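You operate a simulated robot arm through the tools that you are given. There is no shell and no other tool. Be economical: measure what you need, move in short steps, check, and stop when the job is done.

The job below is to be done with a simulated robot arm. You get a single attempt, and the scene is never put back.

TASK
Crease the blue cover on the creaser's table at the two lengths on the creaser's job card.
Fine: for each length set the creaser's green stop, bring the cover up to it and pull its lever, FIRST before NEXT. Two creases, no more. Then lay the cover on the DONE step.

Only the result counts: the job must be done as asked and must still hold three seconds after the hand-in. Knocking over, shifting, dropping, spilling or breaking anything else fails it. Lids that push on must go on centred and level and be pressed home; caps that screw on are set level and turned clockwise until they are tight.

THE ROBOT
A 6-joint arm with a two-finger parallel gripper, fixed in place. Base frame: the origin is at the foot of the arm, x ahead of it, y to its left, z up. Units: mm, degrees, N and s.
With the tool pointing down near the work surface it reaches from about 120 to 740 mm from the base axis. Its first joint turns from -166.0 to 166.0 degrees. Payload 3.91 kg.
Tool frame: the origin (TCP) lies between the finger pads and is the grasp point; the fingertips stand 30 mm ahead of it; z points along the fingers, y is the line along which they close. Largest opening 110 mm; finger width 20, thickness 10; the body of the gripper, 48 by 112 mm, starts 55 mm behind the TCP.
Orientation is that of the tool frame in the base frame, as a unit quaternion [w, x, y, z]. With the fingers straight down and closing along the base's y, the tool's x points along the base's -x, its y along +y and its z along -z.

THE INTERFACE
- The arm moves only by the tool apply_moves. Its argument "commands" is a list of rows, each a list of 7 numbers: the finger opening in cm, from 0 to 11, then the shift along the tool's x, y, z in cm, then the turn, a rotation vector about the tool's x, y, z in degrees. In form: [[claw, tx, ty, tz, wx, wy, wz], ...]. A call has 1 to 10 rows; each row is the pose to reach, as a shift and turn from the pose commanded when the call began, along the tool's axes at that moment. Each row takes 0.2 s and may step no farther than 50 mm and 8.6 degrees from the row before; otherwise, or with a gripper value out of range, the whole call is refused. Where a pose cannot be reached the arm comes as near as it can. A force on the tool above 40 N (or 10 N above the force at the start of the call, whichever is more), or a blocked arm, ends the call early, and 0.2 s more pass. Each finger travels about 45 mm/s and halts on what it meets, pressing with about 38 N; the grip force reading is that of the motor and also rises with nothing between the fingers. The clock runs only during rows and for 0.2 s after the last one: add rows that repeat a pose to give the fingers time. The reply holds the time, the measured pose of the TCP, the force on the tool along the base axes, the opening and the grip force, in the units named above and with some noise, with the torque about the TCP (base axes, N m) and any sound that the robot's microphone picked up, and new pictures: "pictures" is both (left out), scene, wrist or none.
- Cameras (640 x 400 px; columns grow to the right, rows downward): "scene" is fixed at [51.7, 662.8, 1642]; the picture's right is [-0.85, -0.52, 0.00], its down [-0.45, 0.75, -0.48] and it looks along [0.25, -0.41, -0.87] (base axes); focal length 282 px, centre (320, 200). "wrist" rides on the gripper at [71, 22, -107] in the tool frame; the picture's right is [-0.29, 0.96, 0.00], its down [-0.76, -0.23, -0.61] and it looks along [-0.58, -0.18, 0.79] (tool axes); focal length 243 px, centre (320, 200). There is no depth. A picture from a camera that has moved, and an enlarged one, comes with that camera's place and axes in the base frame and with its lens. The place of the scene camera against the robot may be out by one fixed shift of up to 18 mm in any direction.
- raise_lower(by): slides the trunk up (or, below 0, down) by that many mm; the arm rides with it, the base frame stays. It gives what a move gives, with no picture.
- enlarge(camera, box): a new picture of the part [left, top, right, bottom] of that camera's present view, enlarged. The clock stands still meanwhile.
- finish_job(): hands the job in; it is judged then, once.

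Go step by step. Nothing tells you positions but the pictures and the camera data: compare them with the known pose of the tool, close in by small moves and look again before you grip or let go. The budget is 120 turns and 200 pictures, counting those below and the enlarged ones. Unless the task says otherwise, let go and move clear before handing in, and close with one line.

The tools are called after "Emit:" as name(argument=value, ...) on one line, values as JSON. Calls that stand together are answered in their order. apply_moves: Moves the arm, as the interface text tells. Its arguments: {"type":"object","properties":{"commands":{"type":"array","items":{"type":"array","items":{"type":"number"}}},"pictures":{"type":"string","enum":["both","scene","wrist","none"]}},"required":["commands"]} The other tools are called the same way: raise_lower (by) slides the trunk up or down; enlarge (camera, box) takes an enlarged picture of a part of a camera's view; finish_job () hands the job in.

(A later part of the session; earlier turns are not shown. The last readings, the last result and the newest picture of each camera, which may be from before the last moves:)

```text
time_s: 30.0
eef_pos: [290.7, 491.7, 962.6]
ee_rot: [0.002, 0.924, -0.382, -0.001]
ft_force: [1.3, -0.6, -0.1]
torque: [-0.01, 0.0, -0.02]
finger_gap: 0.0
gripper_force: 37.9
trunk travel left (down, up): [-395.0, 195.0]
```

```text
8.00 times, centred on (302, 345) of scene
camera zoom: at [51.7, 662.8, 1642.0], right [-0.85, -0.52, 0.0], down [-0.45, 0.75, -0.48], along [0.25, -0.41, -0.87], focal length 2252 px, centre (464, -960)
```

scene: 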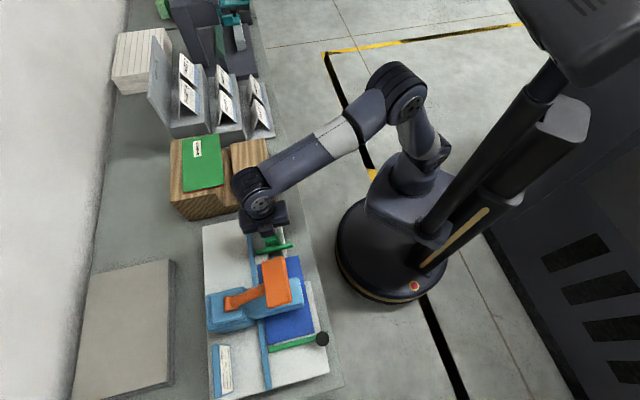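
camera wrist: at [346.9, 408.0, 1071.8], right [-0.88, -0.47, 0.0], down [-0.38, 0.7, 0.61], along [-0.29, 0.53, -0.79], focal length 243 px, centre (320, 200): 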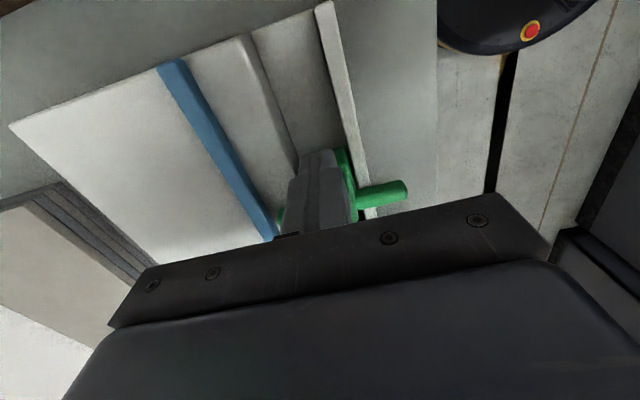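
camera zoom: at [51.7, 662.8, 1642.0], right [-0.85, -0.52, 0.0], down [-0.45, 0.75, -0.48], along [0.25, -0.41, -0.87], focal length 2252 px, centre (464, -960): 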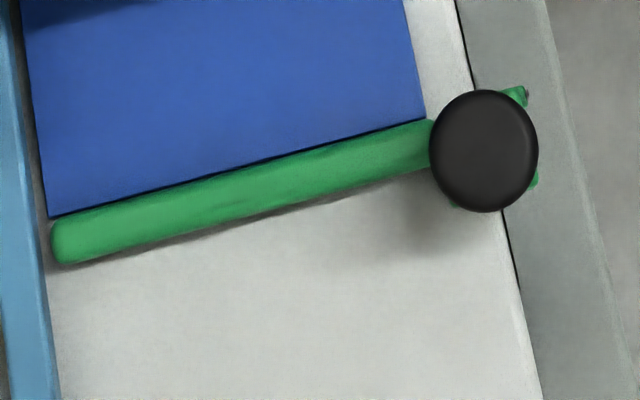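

Nearly touching and the stop has not moved. One more millimetre in small steps.

Emit:
apply_moves(commands=[[0, -0.05, 0, 0, 0, 0, 0], [0, -0.1, 0, 0, 0, 0, 0], [0, -0.1, 0, 0, 0, 0, 0]], pictures="none")

Emit:
enlarge(camera="scene", box=[262, 320, 342, 370])

```text
time_s: 30.8
eef_pos: [289.4, 492.6, 964.0]
ee_rot: [0.001, 0.924, -0.381, -0.001]
ft_force: [2.5, -4.6, -0.3]
torque: [-0.01, -0.03, -0.03]
finger_gap: 0.0
gripper_force: 37.7
trunk travel left (down, up): [-395.0, 195.0]
```

```text
8.00 times, centred on (302, 345) of scene
camera zoom: at [51.7, 662.8, 1642.0], right [-0.85, -0.52, 0.0], down [-0.45, 0.75, -0.48], along [0.25, -0.41, -0.87], focal length 2252 px, centre (464, -960)
```

zoom: 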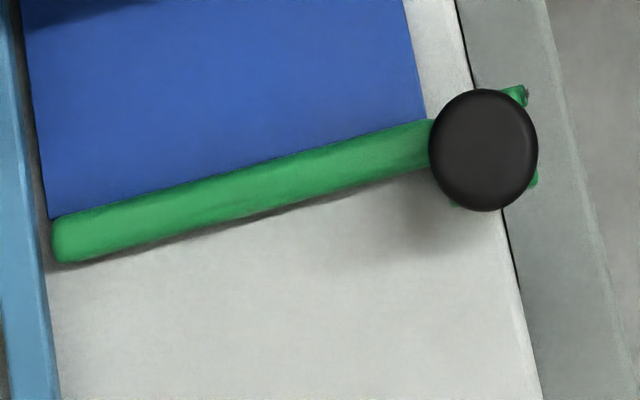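

The contact force rose and the stop held, so the cover is against it. I back off and rise for a side view of the lever.

Emit:
apply_moves(commands=[[0, 2, 0, 0, 0, 0, 0], [0, 5, 0, -3, 0, 0, 0], [0, 8, 0, -7, 0, 0, 0], [0, 11, 0, -11, 0, 0, 0]], pictures="wrist")

```text
time_s: 31.8
eef_pos: [366.9, 415.7, 1073.7]
ee_rot: [0.002, 0.924, -0.382, -0.001]
ft_force: [-0.7, 0.1, 0.7]
torque: [-0.03, 0.01, 0.02]
finger_gap: 0.0
gripper_force: 37.5
trunk travel left (down, up): [-395.0, 195.0]
camera wrist: at [404.2, 351.5, 1182.6], right [-0.88, -0.47, 0.0], down [-0.37, 0.7, 0.61], along [-0.29, 0.53, -0.8], focal length 243 px, centre (320, 200)
```

wrist: 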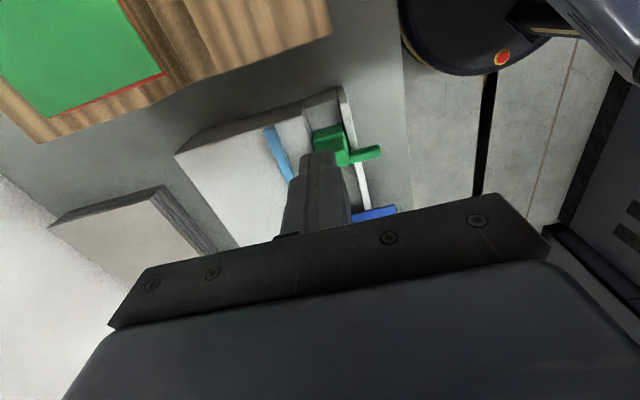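

The gripper hides the lever; I raise the trunk and move the camera directly over it.

Emit:
raise_lower(by=140)

Emit:
apply_moves(commands=[[0, -4.5, 0, -1, 0, 0, 0], [0, -9, 0, -1, 0, 0, 0], [0, -13.5, 0, -1, 0, 0, 0], [0, -18, 0, -1, 0, 0, 0], [0, -22, 0, -1, 0, 0, 0]], pictures="wrist")

```text
time_s: 33.5
eef_pos: [368.7, 417.4, 1212.6]
ee_rot: [0.002, 0.924, -0.382, -0.001]
ft_force: [-1.1, 0.0, -0.2]
torque: [-0.02, -0.01, -0.01]
finger_gap: 0.1
gripper_force: 38.0
trunk travel left (down, up): [-535.0, 55.0]
```

```text
time_s: 34.6
eef_pos: [211.2, 572.7, 1224.2]
ee_rot: [0.002, 0.924, -0.382, 0.0]
ft_force: [-0.3, 0.3, -0.4]
torque: [0.01, 0.01, -0.01]
finger_gap: 0.2
gripper_force: 37.3
trunk travel left (down, up): [-535.0, 55.0]
camera wrist: at [247.9, 507.4, 1332.6], right [-0.88, -0.47, 0.0], down [-0.37, 0.7, 0.61], along [-0.29, 0.53, -0.8], focal length 243 px, centre (320, 200)
```

wrist: 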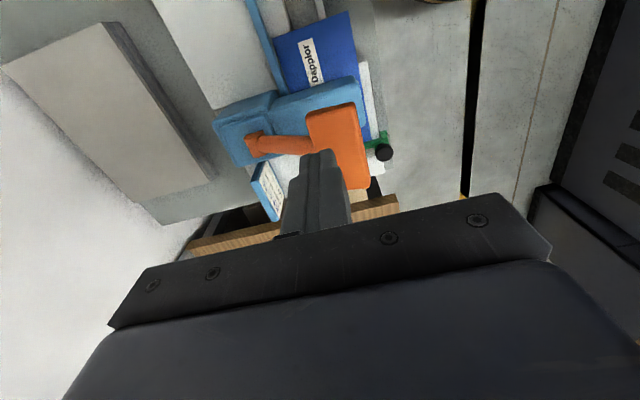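

The handle is a bar about 80 by 44 mm, centred near (178, 589), top at z ≈ 1115, pivot near (258, 665, 1015). I move the closed fingertips over its middle.

Emit:
apply_moves(commands=[[0, -1.7, 0.6, 2, 0, 0, 0], [0, -3.4, 1.2, 4, 0, 0, 0], [0, -3.4, 1.2, 6, 0, 0, 0]], pictures="both")

Emit:
enlarge(camera="scene", box=[200, 220, 360, 320])

```text
time_s: 35.5
eef_pos: [177.5, 588.1, 1162.7]
ee_rot: [0.001, 0.925, -0.381, -0.001]
ft_force: [-0.1, 0.4, 0.0]
torque: [-0.04, -0.01, 0.01]
finger_gap: 0.0
gripper_force: 37.5
trunk travel left (down, up): [-535.0, 55.0]
camera wrist: at [214.7, 522.8, 1272.5], right [-0.88, -0.47, 0.0], down [-0.37, 0.7, 0.61], along [-0.29, 0.53, -0.79], focal length 243 px, centre (320, 200)
```

scene: 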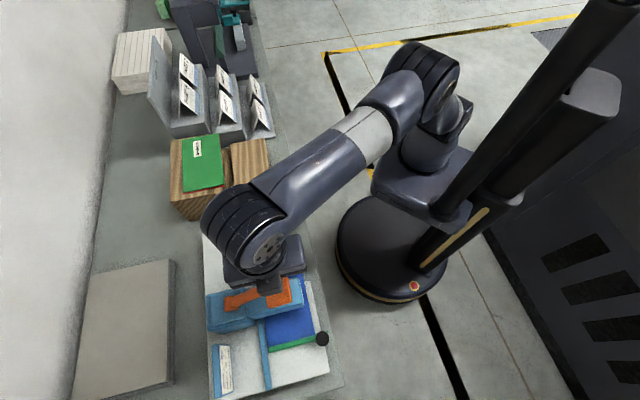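
wrist: 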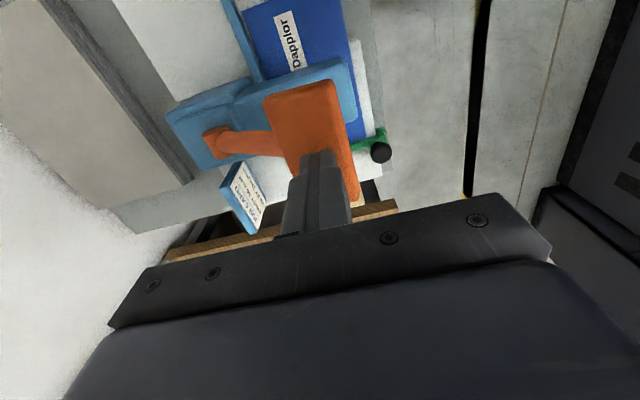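

```text
4.00 times, centred on (280, 270) of scene
camera zoom: at [51.7, 662.8, 1642.0], right [-0.85, -0.52, 0.0], down [-0.45, 0.75, -0.48], along [0.25, -0.41, -0.87], focal length 1126 px, centre (480, -80)
```

zoom: 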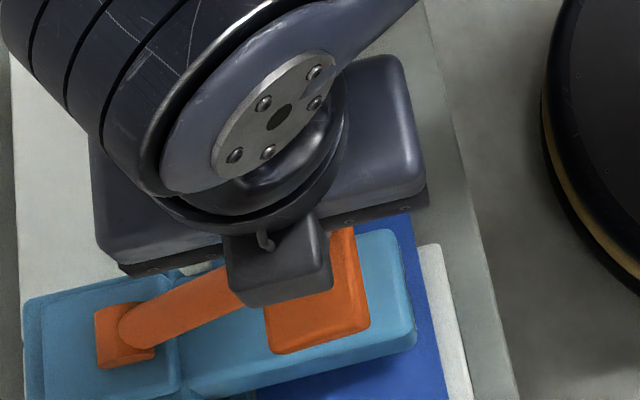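

The fingertips are over the handle centre. I descend in small steps until contact.

Emit:
apply_moves(commands=[[0, 0, 0, 0.5, 0, 0, 0], [0, 0, 0, 1.0, 0, 0, 0], [0, 0, 0, 1.5, 0, 0, 0], [0, 0, 0, 2.0, 0, 0, 0], [0, 0, 0.1, 2.5, 0, 0, 0]], pictures="wrist")

```text
time_s: 36.6
eef_pos: [177.8, 586.6, 1139.2]
ee_rot: [0.002, 0.924, -0.382, -0.001]
ft_force: [-2.3, -3.1, 4.5]
torque: [-0.08, 0.12, -0.02]
finger_gap: 0.0
gripper_force: 37.9
trunk travel left (down, up): [-535.0, 55.0]
camera wrist: at [214.2, 520.9, 1247.3], right [-0.88, -0.47, 0.0], down [-0.37, 0.7, 0.61], along [-0.29, 0.53, -0.8], focal length 243 px, centre (320, 200)
```

wrist: 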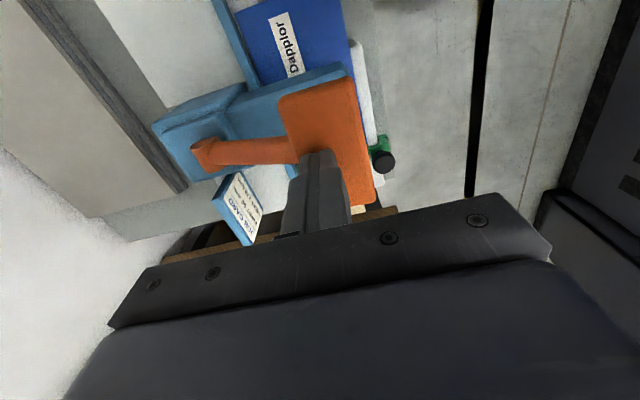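

Contact made and the lever begins to turn. I follow its arc outward and down.

Emit:
apply_moves(commands=[[0, 0, 0.6, 0.7, 0, 0, 0], [0, 0, 1.2, 1.4, 0, 0, 0], [0, 0, 1.7, 2.1, 0, 0, 0], [0, 0, 2.1, 2.8, 0, 0, 0], [0, 0, 2.4, 3.5, 0, 0, 0], [0, 0, 2.7, 4.2, 0, 0, 0]], pictures="wrist")

```text
time_s: 38.1
eef_pos: [162.3, 570.3, 1107.4]
ee_rot: [-0.011, 0.924, -0.383, -0.001]
ft_force: [3.3, -1.1, 17.0]
torque: [0.03, -0.25, -0.03]
finger_gap: 0.0
gripper_force: 37.3
trunk travel left (down, up): [-535.0, 55.0]
stopped in row 6: the force on the tool passed its limit at 44 N (the readings are from after the stop); the commanded pose is now the measured one
camera wrist: at [197.4, 502.0, 1214.0], right [-0.88, -0.47, -0.02], down [-0.38, 0.69, 0.62], along [-0.28, 0.55, -0.78], focal length 243 px, centre (320, 200)
```

wrist: 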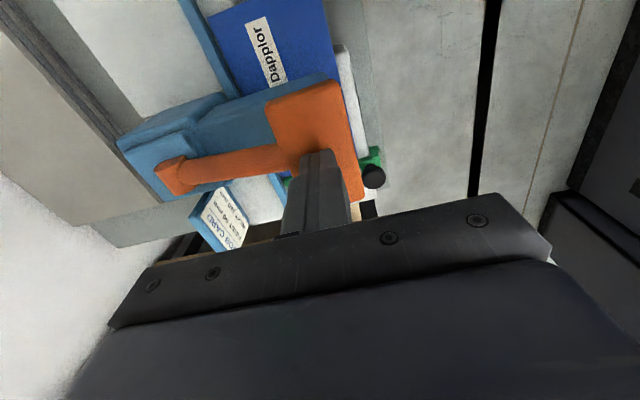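

The force limit was reached; I check whether the lever is at its bottom.

Emit:
apply_moves(commands=[[0, 0, 0, 0, 0, 0, 0]], pictures="scene")

Emit:
enlarge(camera="scene", box=[200, 240, 360, 340])

Emit:
enlarge(camera="wrist", box=[100, 20, 420, 220])

```text
time_s: 38.5
eef_pos: [162.6, 569.8, 1105.6]
ee_rot: [-0.011, 0.924, -0.382, -0.002]
ft_force: [5.0, 0.5, 22.5]
torque: [0.13, -0.35, -0.03]
finger_gap: 0.0
gripper_force: 38.0
trunk travel left (down, up): [-535.0, 55.0]
```

scene: 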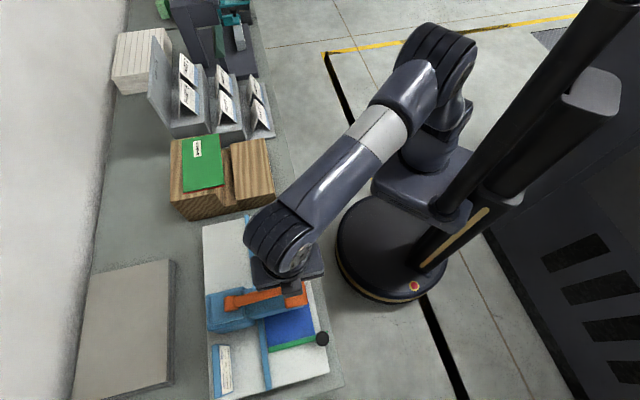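

```text
4.00 times, centred on (280, 290) of scene
camera zoom: at [51.7, 662.8, 1642.0], right [-0.85, -0.52, 0.0], down [-0.45, 0.75, -0.48], along [0.25, -0.41, -0.87], focal length 1126 px, centre (480, -160)
```

zoom: 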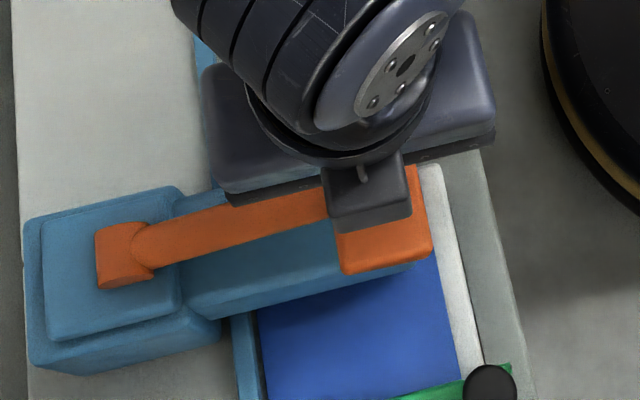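

```text
2.00 times, centred on (260, 120) of wrist
camera zoom: at [197.2, 501.9, 1213.5], right [-0.88, -0.47, -0.01], down [-0.38, 0.69, 0.62], along [-0.28, 0.55, -0.78], focal length 485 px, centre (440, 360)
```

zoom: 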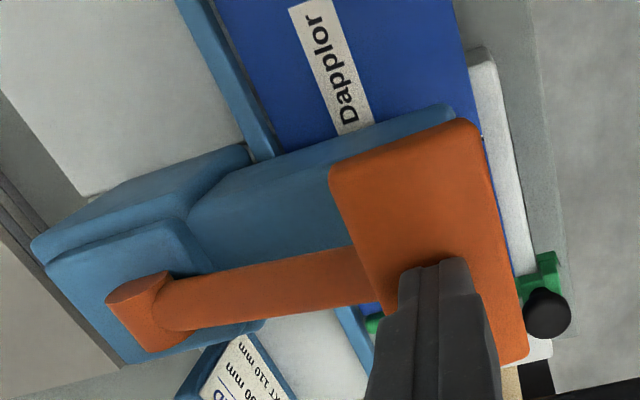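

Static force is 22 N; I press a few millimetres further to tell a spring from a hard stop.

Emit:
apply_moves(commands=[[0, 0, 0.05, 0.15, 0, 0, 0], [0, 0, 0.1, 0.3, 0, 0, 0], [0, 0, 0.15, 0.45, 0, 0, 0]], pictures="none")

```text
time_s: 39.2
eef_pos: [161.9, 569.9, 1106.7]
ee_rot: [-0.015, 0.924, -0.383, -0.002]
ft_force: [2.5, -5.6, 17.7]
torque: [-0.1, -0.24, -0.07]
finger_gap: 0.1
gripper_force: 38.1
trunk travel left (down, up): [-535.0, 55.0]
stopped in row 3: the force on the tool passed its limit at 41 N (the readings are from after the stop); the commanded pose is now the measured one
```

It did not yield, so it may be at its end. I lift off to see what the lever does.

Emit:
apply_moves(commands=[[0, 0, 0, -1, 0, 0, 0], [0, 0, -0.5, -3, 0, 0, 0], [0, 2, -2, -6, 0, 0, 0], [0, 5, -2, -8, 0, 0, 0]], pictures="both")

Emit:
enlarge(camera="wrist", box=[180, 20, 500, 220])

```text
time_s: 40.2
eef_pos: [210.8, 548.0, 1182.9]
ee_rot: [-0.012, 0.924, -0.381, -0.002]
ft_force: [-0.1, 0.6, -0.2]
torque: [-0.03, 0.02, -0.01]
finger_gap: 0.0
gripper_force: 37.9
trunk travel left (down, up): [-535.0, 55.0]
camera wrist: at [245.8, 479.9, 1290.6], right [-0.88, -0.47, -0.02], down [-0.38, 0.69, 0.62], along [-0.28, 0.55, -0.78], focal length 243 px, centre (320, 200)
```

scene: 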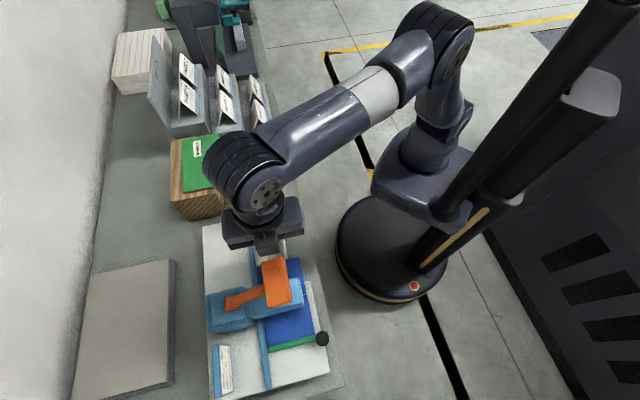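
wrist: 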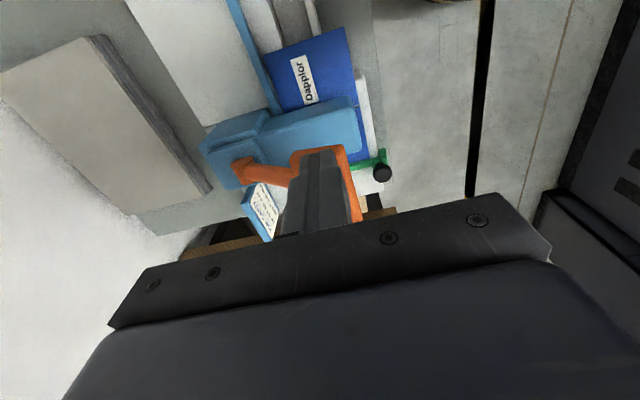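

```text
2.00 times, centred on (340, 120) of wrist
camera zoom: at [245.8, 479.9, 1290.6], right [-0.88, -0.47, -0.02], down [-0.38, 0.69, 0.62], along [-0.28, 0.55, -0.78], focal length 485 px, centre (280, 360)
```

zoom: 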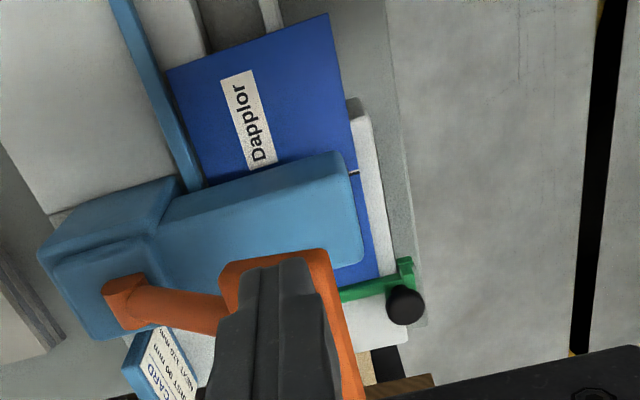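

The lever sprang back. I zoom in on the cover edge next to the head, where a small mark shows.

Emit:
enlarge(camera="wrist", box=[320, 80, 400, 130])

Emit:
enlarge(camera="scene", box=[250, 250, 346, 310])

```text
8.00 times, centred on (360, 105) of wrist
camera zoom: at [245.8, 479.9, 1290.6], right [-0.88, -0.47, -0.02], down [-0.38, 0.69, 0.62], along [-0.28, 0.55, -0.78], focal length 1941 px, centre (0, 960)
```

zoom: 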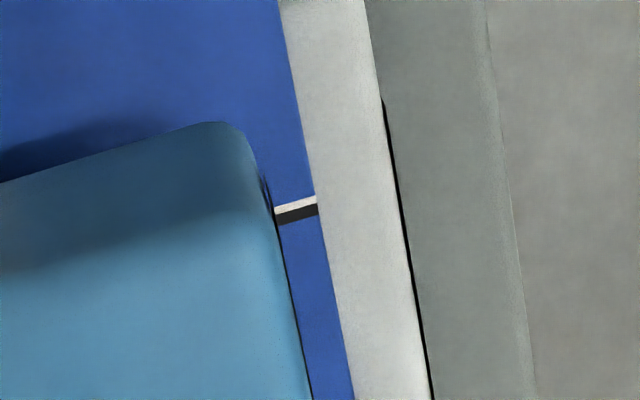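

```text
6.67 times, centred on (298, 280) of scene
camera zoom: at [51.7, 662.8, 1642.0], right [-0.85, -0.52, 0.0], down [-0.45, 0.75, -0.48], along [0.25, -0.41, -0.87], focal length 1876 px, centre (467, -333)
```

zoom: 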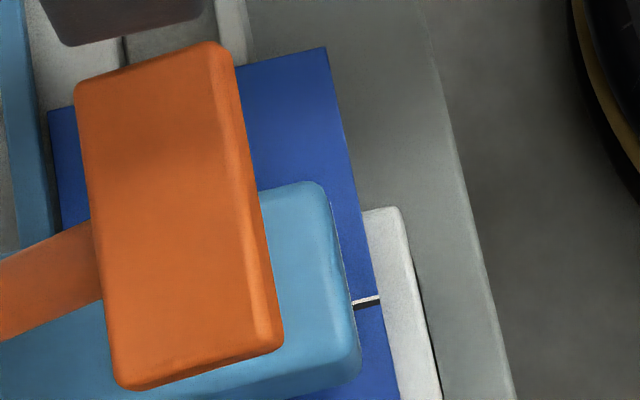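

The first crease is visible on the cover, and the lever returns by itself. Now I go back to the stop knob, turning the gripper back on the way.

Emit:
apply_moves(commands=[[0, 0, 2, 0, 0, 0.1, 8.5], [0, 0, 4, 0, -0.1, 0.3, 17], [0, 0, 6, 0, -0.1, 0.4, 25.5], [1, 0, 8, 0, -0.1, 0.6, 34], [2, 0, 9.6, 0, -0.2, 0.7, 42.5], [3, -3.5, 9.6, 0, -0.2, 0.8, 51], [4, -7, 9.6, 0, -0.2, 1, 59.5], [5, -10.5, 9.6, 0, -0.3, 1.1, 68], [6, -14, 9.6, 1, -0.3, 1.3, 76.5], [6, -15.7, 9.6, 4, -0.35, 1.4, 84.9]], pictures="none")

Emit:
apply_moves(commands=[[6, 0, 0, 4, 0, 0, 5.2], [6, 0, 0, 8.3, 0, 0, 5.2], [6, 0, 0, 8.3, 0, 0, 5.2]], pictures="wrist")

```text
time_s: 42.4
eef_pos: [29.8, 593.2, 1144.0]
ee_rot: [0.0, -0.422, 0.907, 0.0]
ft_force: [-0.5, 0.0, -0.5]
torque: [-0.02, -0.01, 0.03]
finger_gap: 60.0
gripper_force: 0.1
trunk travel left (down, up): [-535.0, 55.0]
```

```text
time_s: 43.2
eef_pos: [31.6, 593.2, 1060.5]
ee_rot: [0.001, -0.383, 0.924, 0.001]
ft_force: [0.5, -0.5, 0.1]
torque: [0.0, 0.0, 0.03]
finger_gap: 59.9
gripper_force: 0.0
trunk travel left (down, up): [-535.0, 55.0]
camera wrist: at [-34.1, 557.6, 1168.4], right [-0.47, 0.88, 0.0], down [0.7, 0.37, 0.61], along [0.54, 0.29, -0.79], focal length 243 px, centre (320, 200)
```

wrist: 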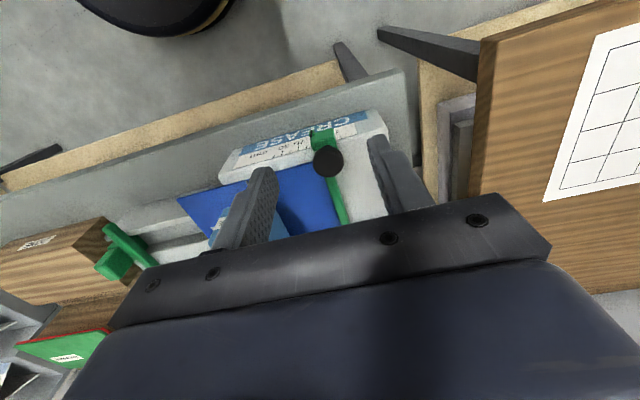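

I close in on the knob, grip it and move the stop 20 mm outward, then release.

Emit:
apply_moves(commands=[[6, -2, -0.1, 0, 0, 0, 0], [6, -4.08, -0.22, 0, 0, 0, 0], [6, -4.08, -0.22, 4.5, 0, 0, 0], [6, -4.08, -0.22, 9.3, 0, 0, 0], [4, -4.08, -0.22, 9.3, 0, 0, 0], [2.5, -4.08, -0.22, 9.3, 0, 0, 0], [2.5, -4.08, -0.22, 9.3, 0, 0, 0]], pictures="none")

Emit:
apply_moves(commands=[[2.5, 0, 0.5, 0, 0, 0, 0], [2.5, 0, 1.0, 0, 0, 0, 0], [2.5, 0, 1.5, 0, 0, 0, 0], [2.5, 0, 1.98, 0, 0, 0, 0], [2.5, 0, 1.98, 0, 0, 0, 0], [6, 0, 1.98, 0, 0, 0, 0], [6, 0, 1.98, 0, 0, 0, 0], [6, 0, 1.98, -4, 0, 0, 0], [8, 2.5, 0.2, -4, 0, 0, 0], [11, 5, -1.52, -4, 0, 0, 0]], pictures="wrist")

Emit:
enlarge(camera="wrist", box=[320, 135, 400, 185])

```text
time_s: 44.8
eef_pos: [62.1, 619.9, 966.9]
ee_rot: [0.001, -0.381, 0.925, 0.0]
ft_force: [3.4, -5.3, -1.5]
torque: [-0.05, -0.04, -0.03]
finger_gap: 28.9
gripper_force: 38.9
trunk travel left (down, up): [-535.0, 55.0]
```

```text
time_s: 47.0
eef_pos: [37.0, 572.1, 1009.4]
ee_rot: [0.002, -0.383, 0.924, 0.001]
ft_force: [-0.7, 0.8, 0.3]
torque: [0.0, 0.0, 0.0]
finger_gap: 109.9
gripper_force: 0.0
trunk travel left (down, up): [-535.0, 55.0]
camera wrist: at [-28.1, 538.0, 1116.6], right [-0.47, 0.88, 0.0], down [0.7, 0.37, 0.61], along [0.54, 0.29, -0.79], focal length 243 px, centre (320, 200)
```

wrist: 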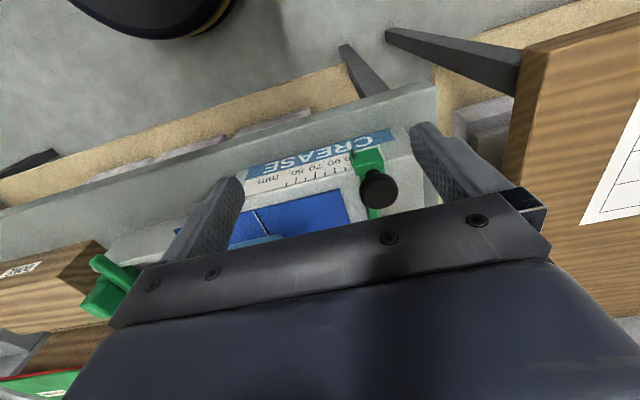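

```text
8.00 times, centred on (360, 160) of wrist
camera zoom: at [-28.1, 538.0, 1116.6], right [-0.47, 0.88, 0.0], down [0.7, 0.37, 0.61], along [0.54, 0.29, -0.79], focal length 1941 px, centre (0, 520)
```

zoom: 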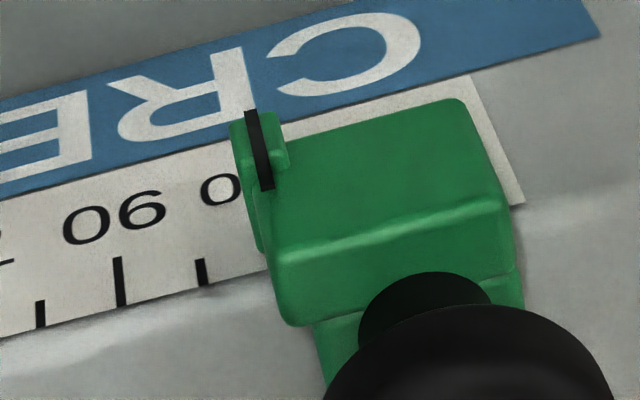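

The pointer reads 110 within about 0.3 mm. I return behind the pusher with the gripper turned narrow again.

Emit:
apply_moves(commands=[[9, 0, -2, -4, 0, 0, -8.5], [7, 0, -6.5, -5, 0, 0, -17], [5, 0, -11, -5, 0, 0, -25.5], [3, 0, -15.5, -5, 0, 0, -34], [1, 0, -20, -5, 0, 0, -42.5], [0, 0, -24, -5, 0, 0, -51], [0, -3, -26.8, -5, 0, 0, -59.5], [0, -6, -26.8, -5, 0, 0, -68], [0, -9, -26.8, -5, 0, 0, -76.5], [0, -12.2, -26.8, -5, 0, 0, -85]], pictures="none")

Emit:
apply_moves(commands=[[0, 0, 0, 0, 0, 0, -5], [0, 0, 0, 0, 0, 0, -5]], pictures="both")

Emit:
enlarge(camera="scene", box=[262, 320, 342, 370])

```text
time_s: 49.2
eef_pos: [313.7, 470.0, 1058.0]
ee_rot: [-0.001, 0.907, -0.422, 0.0]
ft_force: [0.1, -0.2, 0.6]
torque: [0.0, 0.01, 0.03]
finger_gap: 0.2
gripper_force: 38.1
trunk travel left (down, up): [-535.0, 55.0]
```

```text
time_s: 49.8
eef_pos: [314.3, 470.2, 1056.4]
ee_rot: [-0.001, 0.924, -0.383, 0.001]
ft_force: [-1.0, -0.4, 0.7]
torque: [-0.01, 0.03, 0.01]
finger_gap: 0.1
gripper_force: 37.5
trunk travel left (down, up): [-535.0, 55.0]
camera wrist: at [349.1, 404.4, 1165.8], right [-0.88, -0.47, 0.0], down [-0.38, 0.7, 0.61], along [-0.29, 0.54, -0.79], focal length 243 px, centre (320, 200)
```

scene: 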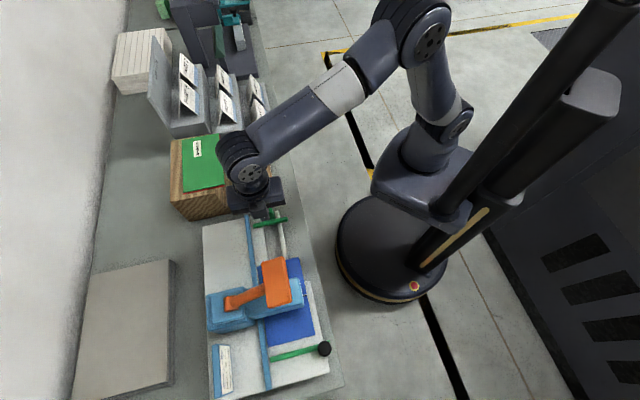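
wrist: 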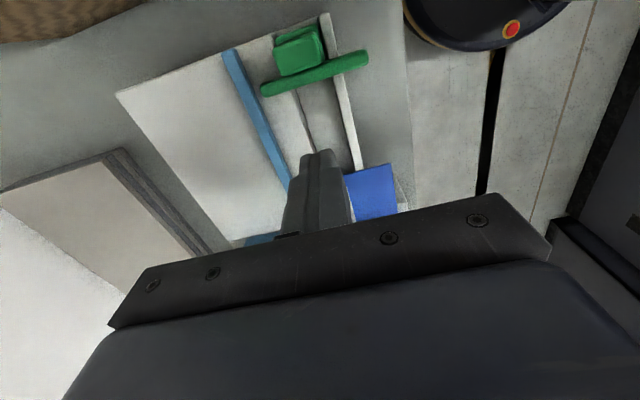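

```text
8.00 times, centred on (302, 345) of scene
camera zoom: at [51.7, 662.8, 1642.0], right [-0.85, -0.52, 0.0], down [-0.45, 0.75, -0.48], along [0.25, -0.41, -0.87], focal length 2252 px, centre (464, -960)
```

zoom: 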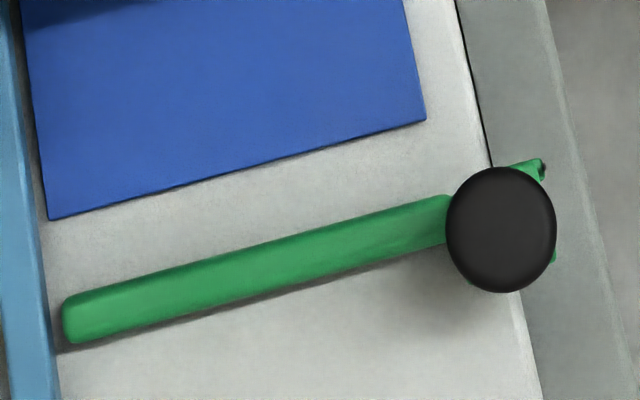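

The pusher has sprung back to its home, while the cover stayed put. I go behind its tab again and push forward, stopping short of the stop.

Emit:
apply_moves(commands=[[0, 4.3, 0, 0, 0, 0, 0], [0, 8.6, 0, 0, 0, 0, 0], [0, 8.6, 0, 4.6, 0, 0, 0], [0, 8.6, 0, 9.3, 0, 0, 0]], pictures="wrist")

```text
time_s: 50.8
eef_pos: [374.0, 407.7, 963.7]
ee_rot: [0.0, 0.924, -0.383, 0.001]
ft_force: [-0.5, 0.3, 0.2]
torque: [0.0, 0.03, -0.01]
finger_gap: 0.0
gripper_force: 37.5
trunk travel left (down, up): [-535.0, 55.0]
camera wrist: at [409.8, 342.5, 1073.2], right [-0.88, -0.47, 0.0], down [-0.37, 0.7, 0.61], along [-0.28, 0.54, -0.79], focal length 243 px, centre (320, 200)
```

wrist: 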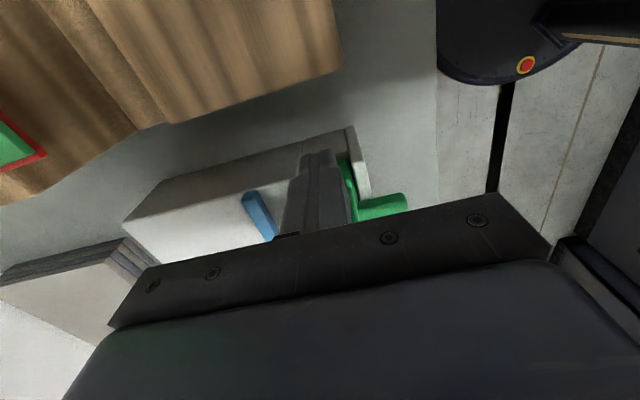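

Behind the tab again; now I push forward to about 7 mm short.

Emit:
apply_moves(commands=[[0, -1.2, 0, 0, 0, 0, 0], [0, -2.6, 0, 0, 0, 0, 0], [0, -4.0, 0, 0, 0, 0, 0], [0, -5.5, 0, 0, 0, 0, 0], [0, -7.0, 0, 0, 0, 0, 0], [0, -8.5, 0, 0, 0, 0, 0], [0, -10, 0, 0, 0, 0, 0], [0, -11.3, 0, 0, 0, 0, 0], [0, -12.3, 0, 0, 0, 0, 0], [0, -13.2, 0, 0, 0, 0, 0]], pictures="none")

Emit:
enlarge(camera="scene", box=[262, 320, 342, 370])

```text
time_s: 53.0
eef_pos: [280.3, 502.3, 965.2]
ee_rot: [-0.001, 0.924, -0.384, 0.001]
ft_force: [0.8, -2.2, -0.4]
torque: [-0.01, -0.01, 0.03]
finger_gap: 0.2
gripper_force: 37.6
trunk travel left (down, up): [-535.0, 55.0]
```

```text
8.00 times, centred on (302, 345) of scene
camera zoom: at [51.7, 662.8, 1642.0], right [-0.85, -0.52, 0.0], down [-0.45, 0.75, -0.48], along [0.25, -0.41, -0.87], focal length 2252 px, centre (464, -960)
```

zoom: 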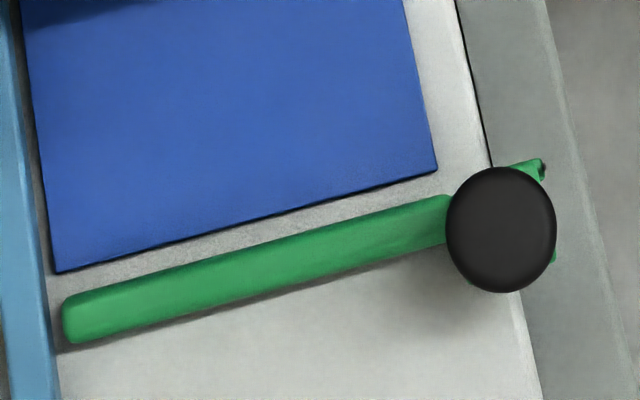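

About 6.5 mm remains. I advance 5 mm, then finish in half millimetres.

Emit:
apply_moves(commands=[[0, -0.2, 0, 0, 0, 0, 0], [0, -0.35, 0, 0, 0, 0, 0], [0, -0.5, 0, 0, 0, 0, 0], [0, -0.55, 0, 0, 0, 0, 0], [0, -0.55, 0, 0, 0, 0, 0]], pictures="none")

Emit:
enlarge(camera="scene", box=[262, 320, 342, 370])

```text
time_s: 54.2
eef_pos: [277.7, 505.6, 964.5]
ee_rot: [-0.001, 0.924, -0.383, 0.0]
ft_force: [0.9, -2.5, -1.0]
torque: [0.01, 0.03, 0.01]
finger_gap: 0.0
gripper_force: 37.5
trunk travel left (down, up): [-535.0, 55.0]
```

```text
8.00 times, centred on (302, 345) of scene
camera zoom: at [51.7, 662.8, 1642.0], right [-0.85, -0.52, 0.0], down [-0.45, 0.75, -0.48], along [0.25, -0.41, -0.87], focal length 2252 px, centre (464, -960)
```

zoom: 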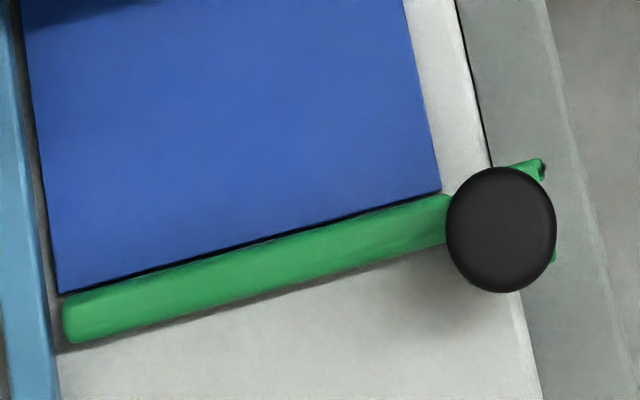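

Emit:
apply_moves(commands=[[0, -0.05, 0, 0, 0, 0, 0], [0, -0.1, 0, 0, 0, 0, 0], [0, -0.1, 0, 0, 0, 0, 0]], pictures="none")

Emit:
enlarge(camera="scene", box=[262, 320, 342, 370])

```text
time_s: 55.0
eef_pos: [275.5, 506.8, 964.7]
ee_rot: [-0.001, 0.924, -0.383, 0.0]
ft_force: [1.9, -2.0, 1.0]
torque: [0.01, 0.0, -0.02]
finger_gap: 0.0
gripper_force: 37.7
trunk travel left (down, up): [-535.0, 55.0]
```

```text
8.00 times, centred on (302, 345) of scene
camera zoom: at [51.7, 662.8, 1642.0], right [-0.85, -0.52, 0.0], down [-0.45, 0.75, -0.48], along [0.25, -0.41, -0.87], focal length 2252 px, centre (464, -960)
```

zoom: 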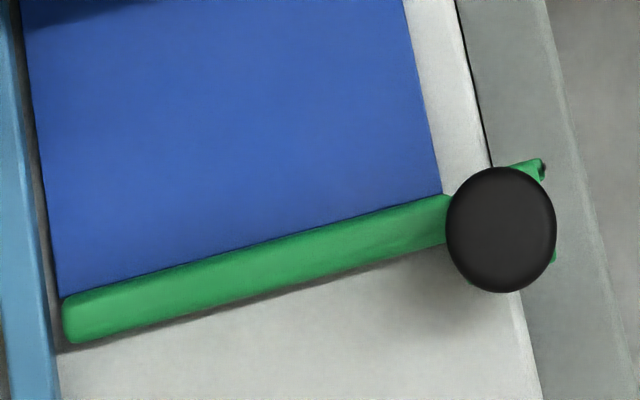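

Visually nearly touching, but the force has not risen clearly. A further half millimetre or so.

Emit:
apply_moves(commands=[[0, -0.05, 0, 0, 0, 0, 0], [0, -0.05, 0, 0, 0, 0, 0]], pictures="none")

Emit:
enlarge(camera="scene", box=[262, 320, 342, 370])

```text
time_s: 55.6
eef_pos: [275.1, 507.2, 965.6]
ee_rot: [-0.001, 0.924, -0.383, 0.0]
ft_force: [2.2, -3.3, 1.2]
torque: [-0.03, -0.01, 0.05]
finger_gap: 0.0
gripper_force: 37.6
trunk travel left (down, up): [-535.0, 55.0]
```

```text
8.00 times, centred on (302, 345) of scene
camera zoom: at [51.7, 662.8, 1642.0], right [-0.85, -0.52, 0.0], down [-0.45, 0.75, -0.48], along [0.25, -0.41, -0.87], focal length 2252 px, centre (464, -960)
```

zoom: 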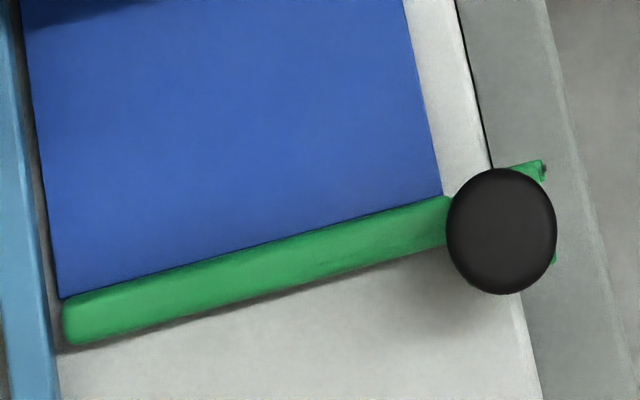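

The cover is in contact and the stop moved only a hair (to about 110). I back off, rise and move over the lever handle as before.

Emit:
apply_moves(commands=[[0, 3, 0, 0, 0, 0, 0], [0, 5, 0, -4, 0, 0, 0], [0, 5, 0, -9, 0, 0, 0], [0, 5, 0, -13.5, 0, 0, 0], [0, 5, 0, -18, 0, 0, 0], [0, 5, 0, -22, 0, 0, 0], [0, 0.5, 0, -22, 0, 0, 0], [0, -4, 0.5, -22, 0, 0, 0], [0, -8.5, 1, -22, 0, 0, 0], [0, -12.6, 1.1, -22, 0, 0, 0]], pictures="both")

Emit:
enlarge(camera="scene", box=[262, 300, 342, 350])

```text
time_s: 57.8
eef_pos: [179.3, 589.1, 1183.2]
ee_rot: [-0.001, 0.923, -0.385, -0.001]
ft_force: [0.4, 1.0, 1.3]
torque: [-0.03, 0.0, 0.02]
finger_gap: 0.0
gripper_force: 37.9
trunk travel left (down, up): [-535.0, 55.0]
camera wrist: at [214.5, 523.0, 1292.0], right [-0.88, -0.47, 0.0], down [-0.37, 0.7, 0.61], along [-0.28, 0.54, -0.79], focal length 243 px, centre (320, 200)
```

scene: 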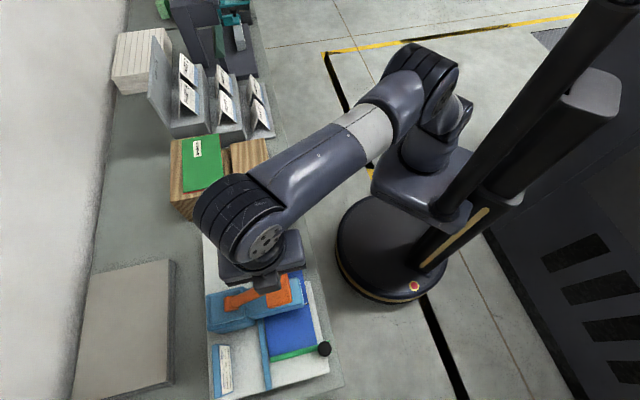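
wrist: 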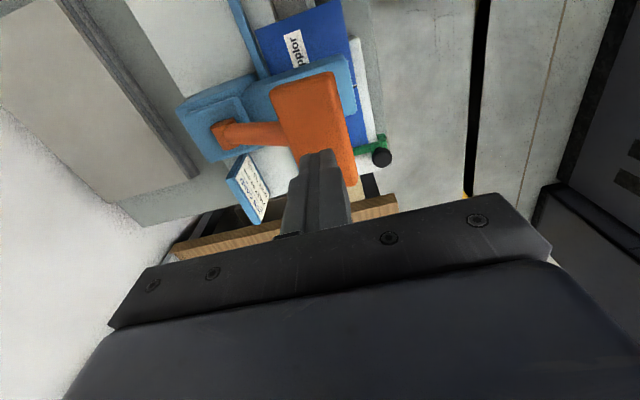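

```text
8.00 times, centred on (302, 325) of scene
camera zoom: at [51.7, 662.8, 1642.0], right [-0.85, -0.52, 0.0], down [-0.45, 0.75, -0.48], along [0.25, -0.41, -0.87], focal length 2252 px, centre (464, -800)
```

zoom: 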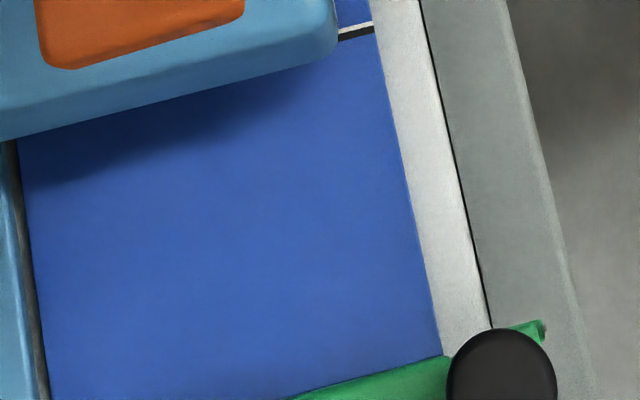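

All set; I press the lever once along the same arc until the force limit ends it.

Emit:
apply_moves(commands=[[0, 0, 0.1, 2, 0, 0, 0], [0, 0, 0.2, 4.2, 0, 0, 0], [0, 0, 0.8, 5.0, 0, 0, 0], [0, 0, 1.4, 5.7, 0, 0, 0], [0, 0, 1.9, 6.4, 0, 0, 0], [0, 0, 2.3, 7.1, 0, 0, 0], [0, 0, 2.6, 7.8, 0, 0, 0], [0, 0, 2.9, 8.5, 0, 0, 0], [0, 0, 3.0, 9.0, 0, 0, 0]], pictures="none")

```text
time_s: 59.7
eef_pos: [161.2, 568.8, 1106.1]
ee_rot: [-0.013, 0.924, -0.383, -0.001]
ft_force: [3.2, -3.2, 16.8]
torque: [0.01, -0.27, -0.03]
finger_gap: 0.0
gripper_force: 37.8
trunk travel left (down, up): [-535.0, 55.0]
stopped in row 9: the force on the tool passed its limit at 45 N (the readings are from after the stop); the commanded pose is now the measured one
```

Same end point as before. I lift off and check the cover for the second crease.

Emit:
apply_moves(commands=[[0, 0, 0, -1, 0, 0, 0], [0, 0, -0.5, -3, 0, 0, 0], [0, 2, -2, -6, 0, 0, 0], [0, 5, -2, -8, 0, 0, 0]], pictures="none")

Emit:
enlarge(camera="wrist", box=[320, 80, 400, 130])

Emit:
enlarge(camera="scene", box=[250, 270, 346, 330])

```text
time_s: 60.7
eef_pos: [208.0, 548.2, 1182.6]
ee_rot: [-0.009, 0.923, -0.384, -0.001]
ft_force: [-0.2, 1.1, -0.2]
torque: [0.01, 0.02, 0.01]
finger_gap: 0.0
gripper_force: 37.7
trunk travel left (down, up): [-535.0, 55.0]
```

```text
8.00 times, centred on (360, 105) of wrist
camera zoom: at [243.4, 480.0, 1290.1], right [-0.88, -0.47, -0.01], down [-0.38, 0.69, 0.62], along [-0.28, 0.55, -0.79], focal length 1941 px, centre (0, 960)
```

zoom: 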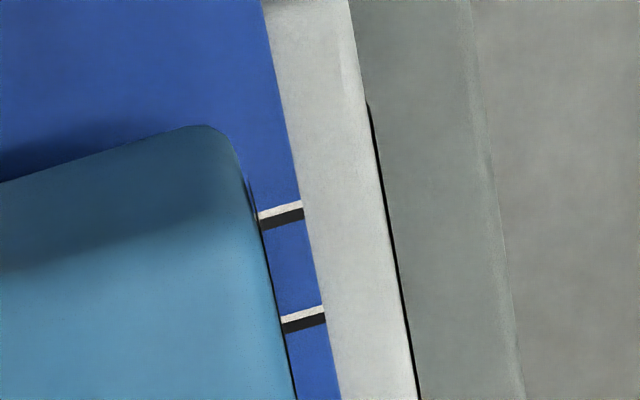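

```text
6.67 times, centred on (298, 300) of scene
camera zoom: at [51.7, 662.8, 1642.0], right [-0.85, -0.52, 0.0], down [-0.45, 0.75, -0.48], along [0.25, -0.41, -0.87], focal length 1876 px, centre (467, -467)
```

zoom: 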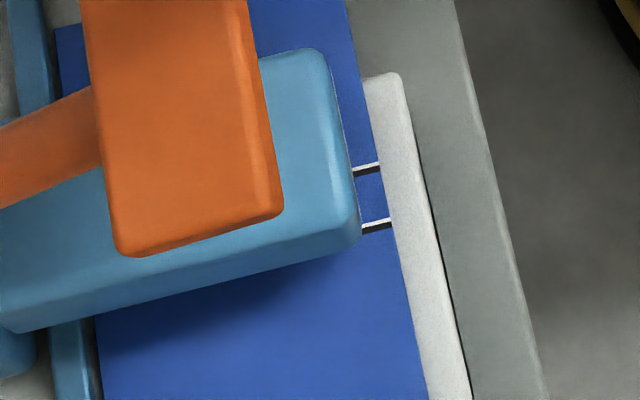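

Two creases 20 mm apart are on the cover. Next I must grip the cover's overhanging front edge with a level gripper, so I move clear of the lever and start tipping the tool to horizontal.

Emit:
apply_moves(commands=[[0, 2, 3, 0, 0, 0, 0], [0, 5, 6, 0, 0, 0, 0], [1, 5, 7.5, 2, 8.5, 0, 0], [2, 5, 7.5, 3, 17, 0, 0], [3, 5, 7.5, 4, 25.5, 0, 0], [4, 5, 7.5, 5, 34, 0, 0], [4, 5, 7.5, 6, 42.5, 0, 0], [4, 5, 7.5, 7, 51, 0, 0], [4, 5, 7.5, 8, 59.5, 0, 0], [4, 5, 7.5, 8, 68, 0, 0]], pictures="both")

```text
time_s: 62.9
eef_pos: [190.7, 461.0, 1101.4]
ee_rot: [-0.525, 0.76, -0.318, 0.213]
ft_force: [-0.3, -0.1, 0.2]
torque: [-0.02, 0.02, 0.03]
finger_gap: 39.9
gripper_force: 0.0
trunk travel left (down, up): [-535.0, 55.0]
camera wrist: at [165.8, 334.1, 1120.2], right [-0.45, -0.03, -0.89], down [-0.88, 0.19, 0.44], along [0.16, 0.98, -0.11], focal length 243 px, centre (320, 200)
```

scene: 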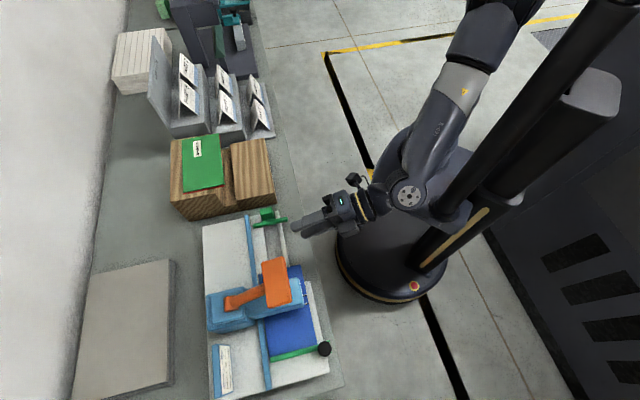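
wrist: 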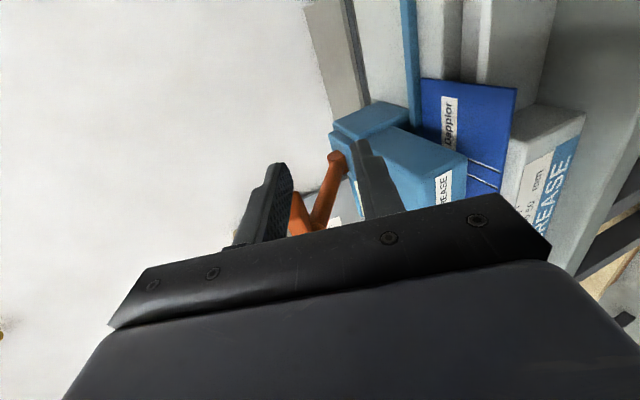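

The tilt works. I finish levelling the tool and lower it in front of the cover's overhang.

Emit:
apply_moves(commands=[[4, 0, 0, 0, 7, 0, -0.2], [4, -1, 3, 0.7, 14, 0, -0.4], [4, -2, 6.5, 1.4, 21, 0, -0.6], [4, -3, 10, 2.1, 21, 0, -0.6], [4, -4.1, 12.86, 2.8, 21, 0, -0.6]], pictures="both")

Emit:
enlarge(camera="scene", box=[240, 220, 400, 320])

```text
time_s: 64.1
eef_pos: [146.1, 476.0, 973.8]
ee_rot: [0.653, -0.653, 0.27, -0.271]
ft_force: [0.5, 0.1, 0.1]
torque: [0.01, -0.01, 0.0]
finger_gap: 40.0
gripper_force: 0.1
trunk travel left (down, up): [-535.0, 55.0]
camera wrist: at [123.1, 349.8, 952.1], right [-0.2, 0.2, -0.96], down [-0.97, 0.11, 0.23], along [0.15, 0.97, 0.18], focal length 243 px, centre (320, 200)
```

scene: 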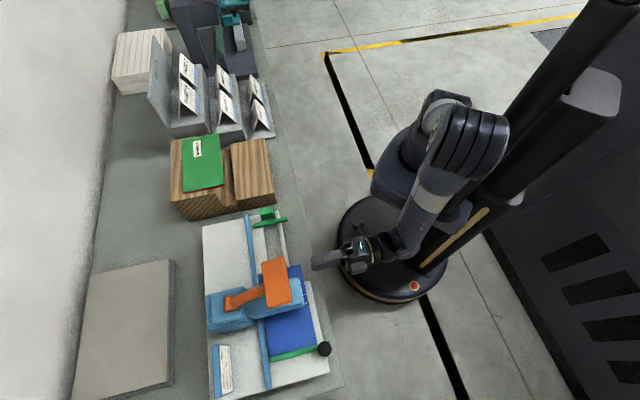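
wrist: 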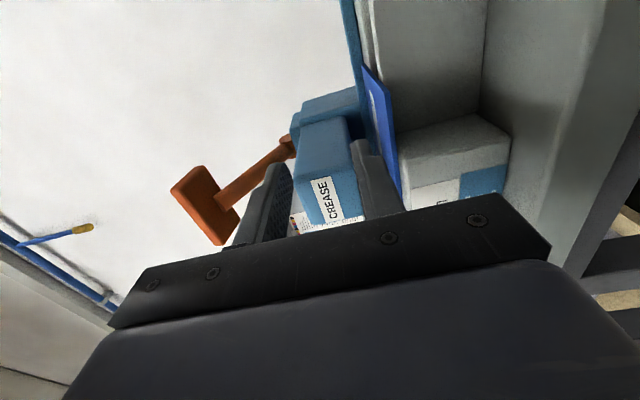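

```text
4.00 times, centred on (320, 270) of scene
camera zoom: at [51.7, 662.8, 1642.0], right [-0.85, -0.52, 0.0], down [-0.45, 0.75, -0.48], along [0.25, -0.41, -0.87], focal length 1126 px, centre (320, -80)
```

zoom: 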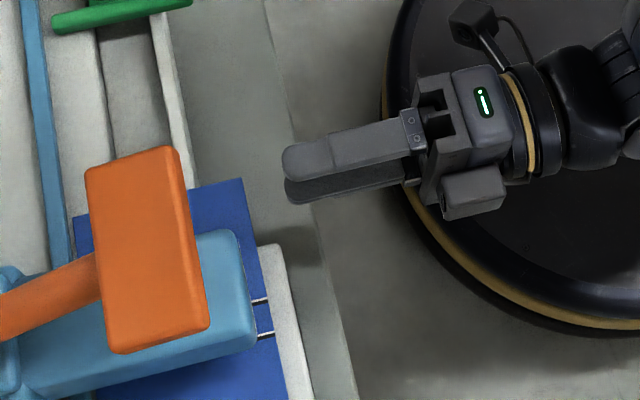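

I enlarge the wrist view to gauge the cover's height against the fingers.

Emit:
enlarge(camera="wrist", box=[320, 30, 560, 180])

```text
2.67 times, centred on (440, 105) of wrist
camera zoom: at [123.1, 349.8, 952.1], right [-0.2, 0.2, -0.96], down [-0.97, 0.11, 0.23], along [0.15, 0.97, 0.18], focal length 647 px, centre (0, 453)
```

zoom: 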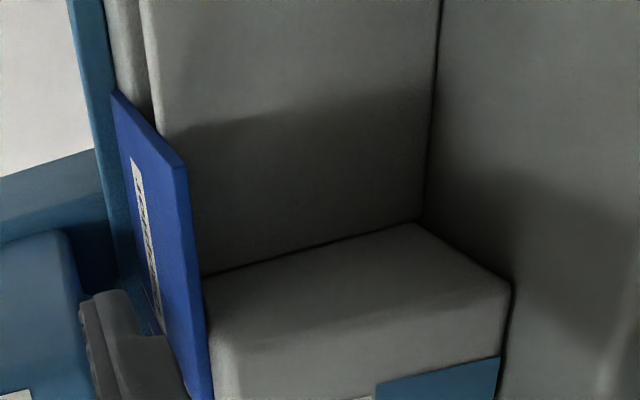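

The cover is 3 mm thick at z ≈ 922, and overhangs about 22 mm between e1 ≈ 209 and 247 along the creaser. I lower the level gripper to that height in front of it.

Emit:
apply_moves(commands=[[4, 0.5, 2.5, 0, 0, 0, 0], [4, 0.52, 5.1, 0, 0, 0, 0], [4, 0.52, 5.1, 0, 0, 0, 0]], pictures="wrist")

Emit:
enlarge(camera="wrist", box=[220, 20, 460, 170])

```text
time_s: 64.9
eef_pos: [150.5, 472.4, 920.8]
ee_rot: [-0.653, 0.654, -0.269, 0.271]
ft_force: [-0.9, 0.6, 0.0]
torque: [-0.01, -0.02, -0.01]
finger_gap: 40.1
gripper_force: 0.2
trunk travel left (down, up): [-535.0, 55.0]
camera wrist: at [126.6, 346.1, 900.6], right [-0.2, 0.2, -0.96], down [-0.97, 0.11, 0.23], along [0.15, 0.97, 0.18], focal length 243 px, centre (320, 200)
```

wrist: 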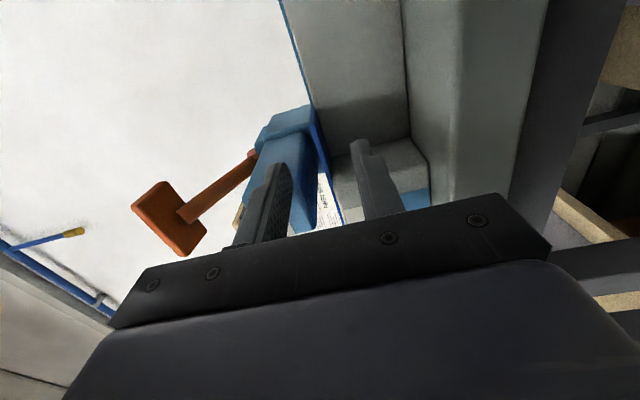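

```text
2.67 times, centred on (340, 95) of wrist
camera zoom: at [126.6, 346.1, 900.6], right [-0.2, 0.2, -0.96], down [-0.97, 0.11, 0.23], along [0.15, 0.97, 0.18], focal length 647 px, centre (267, 480)
```

zoom: 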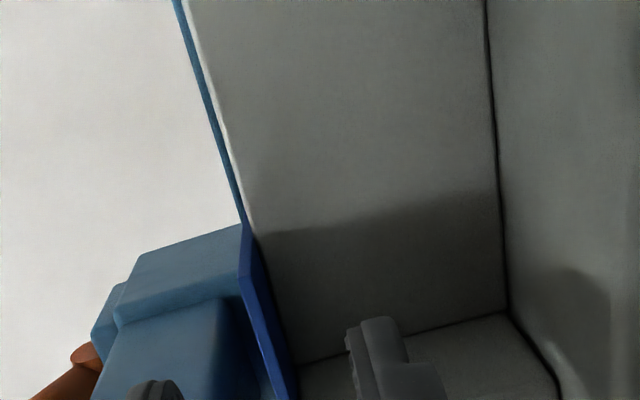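

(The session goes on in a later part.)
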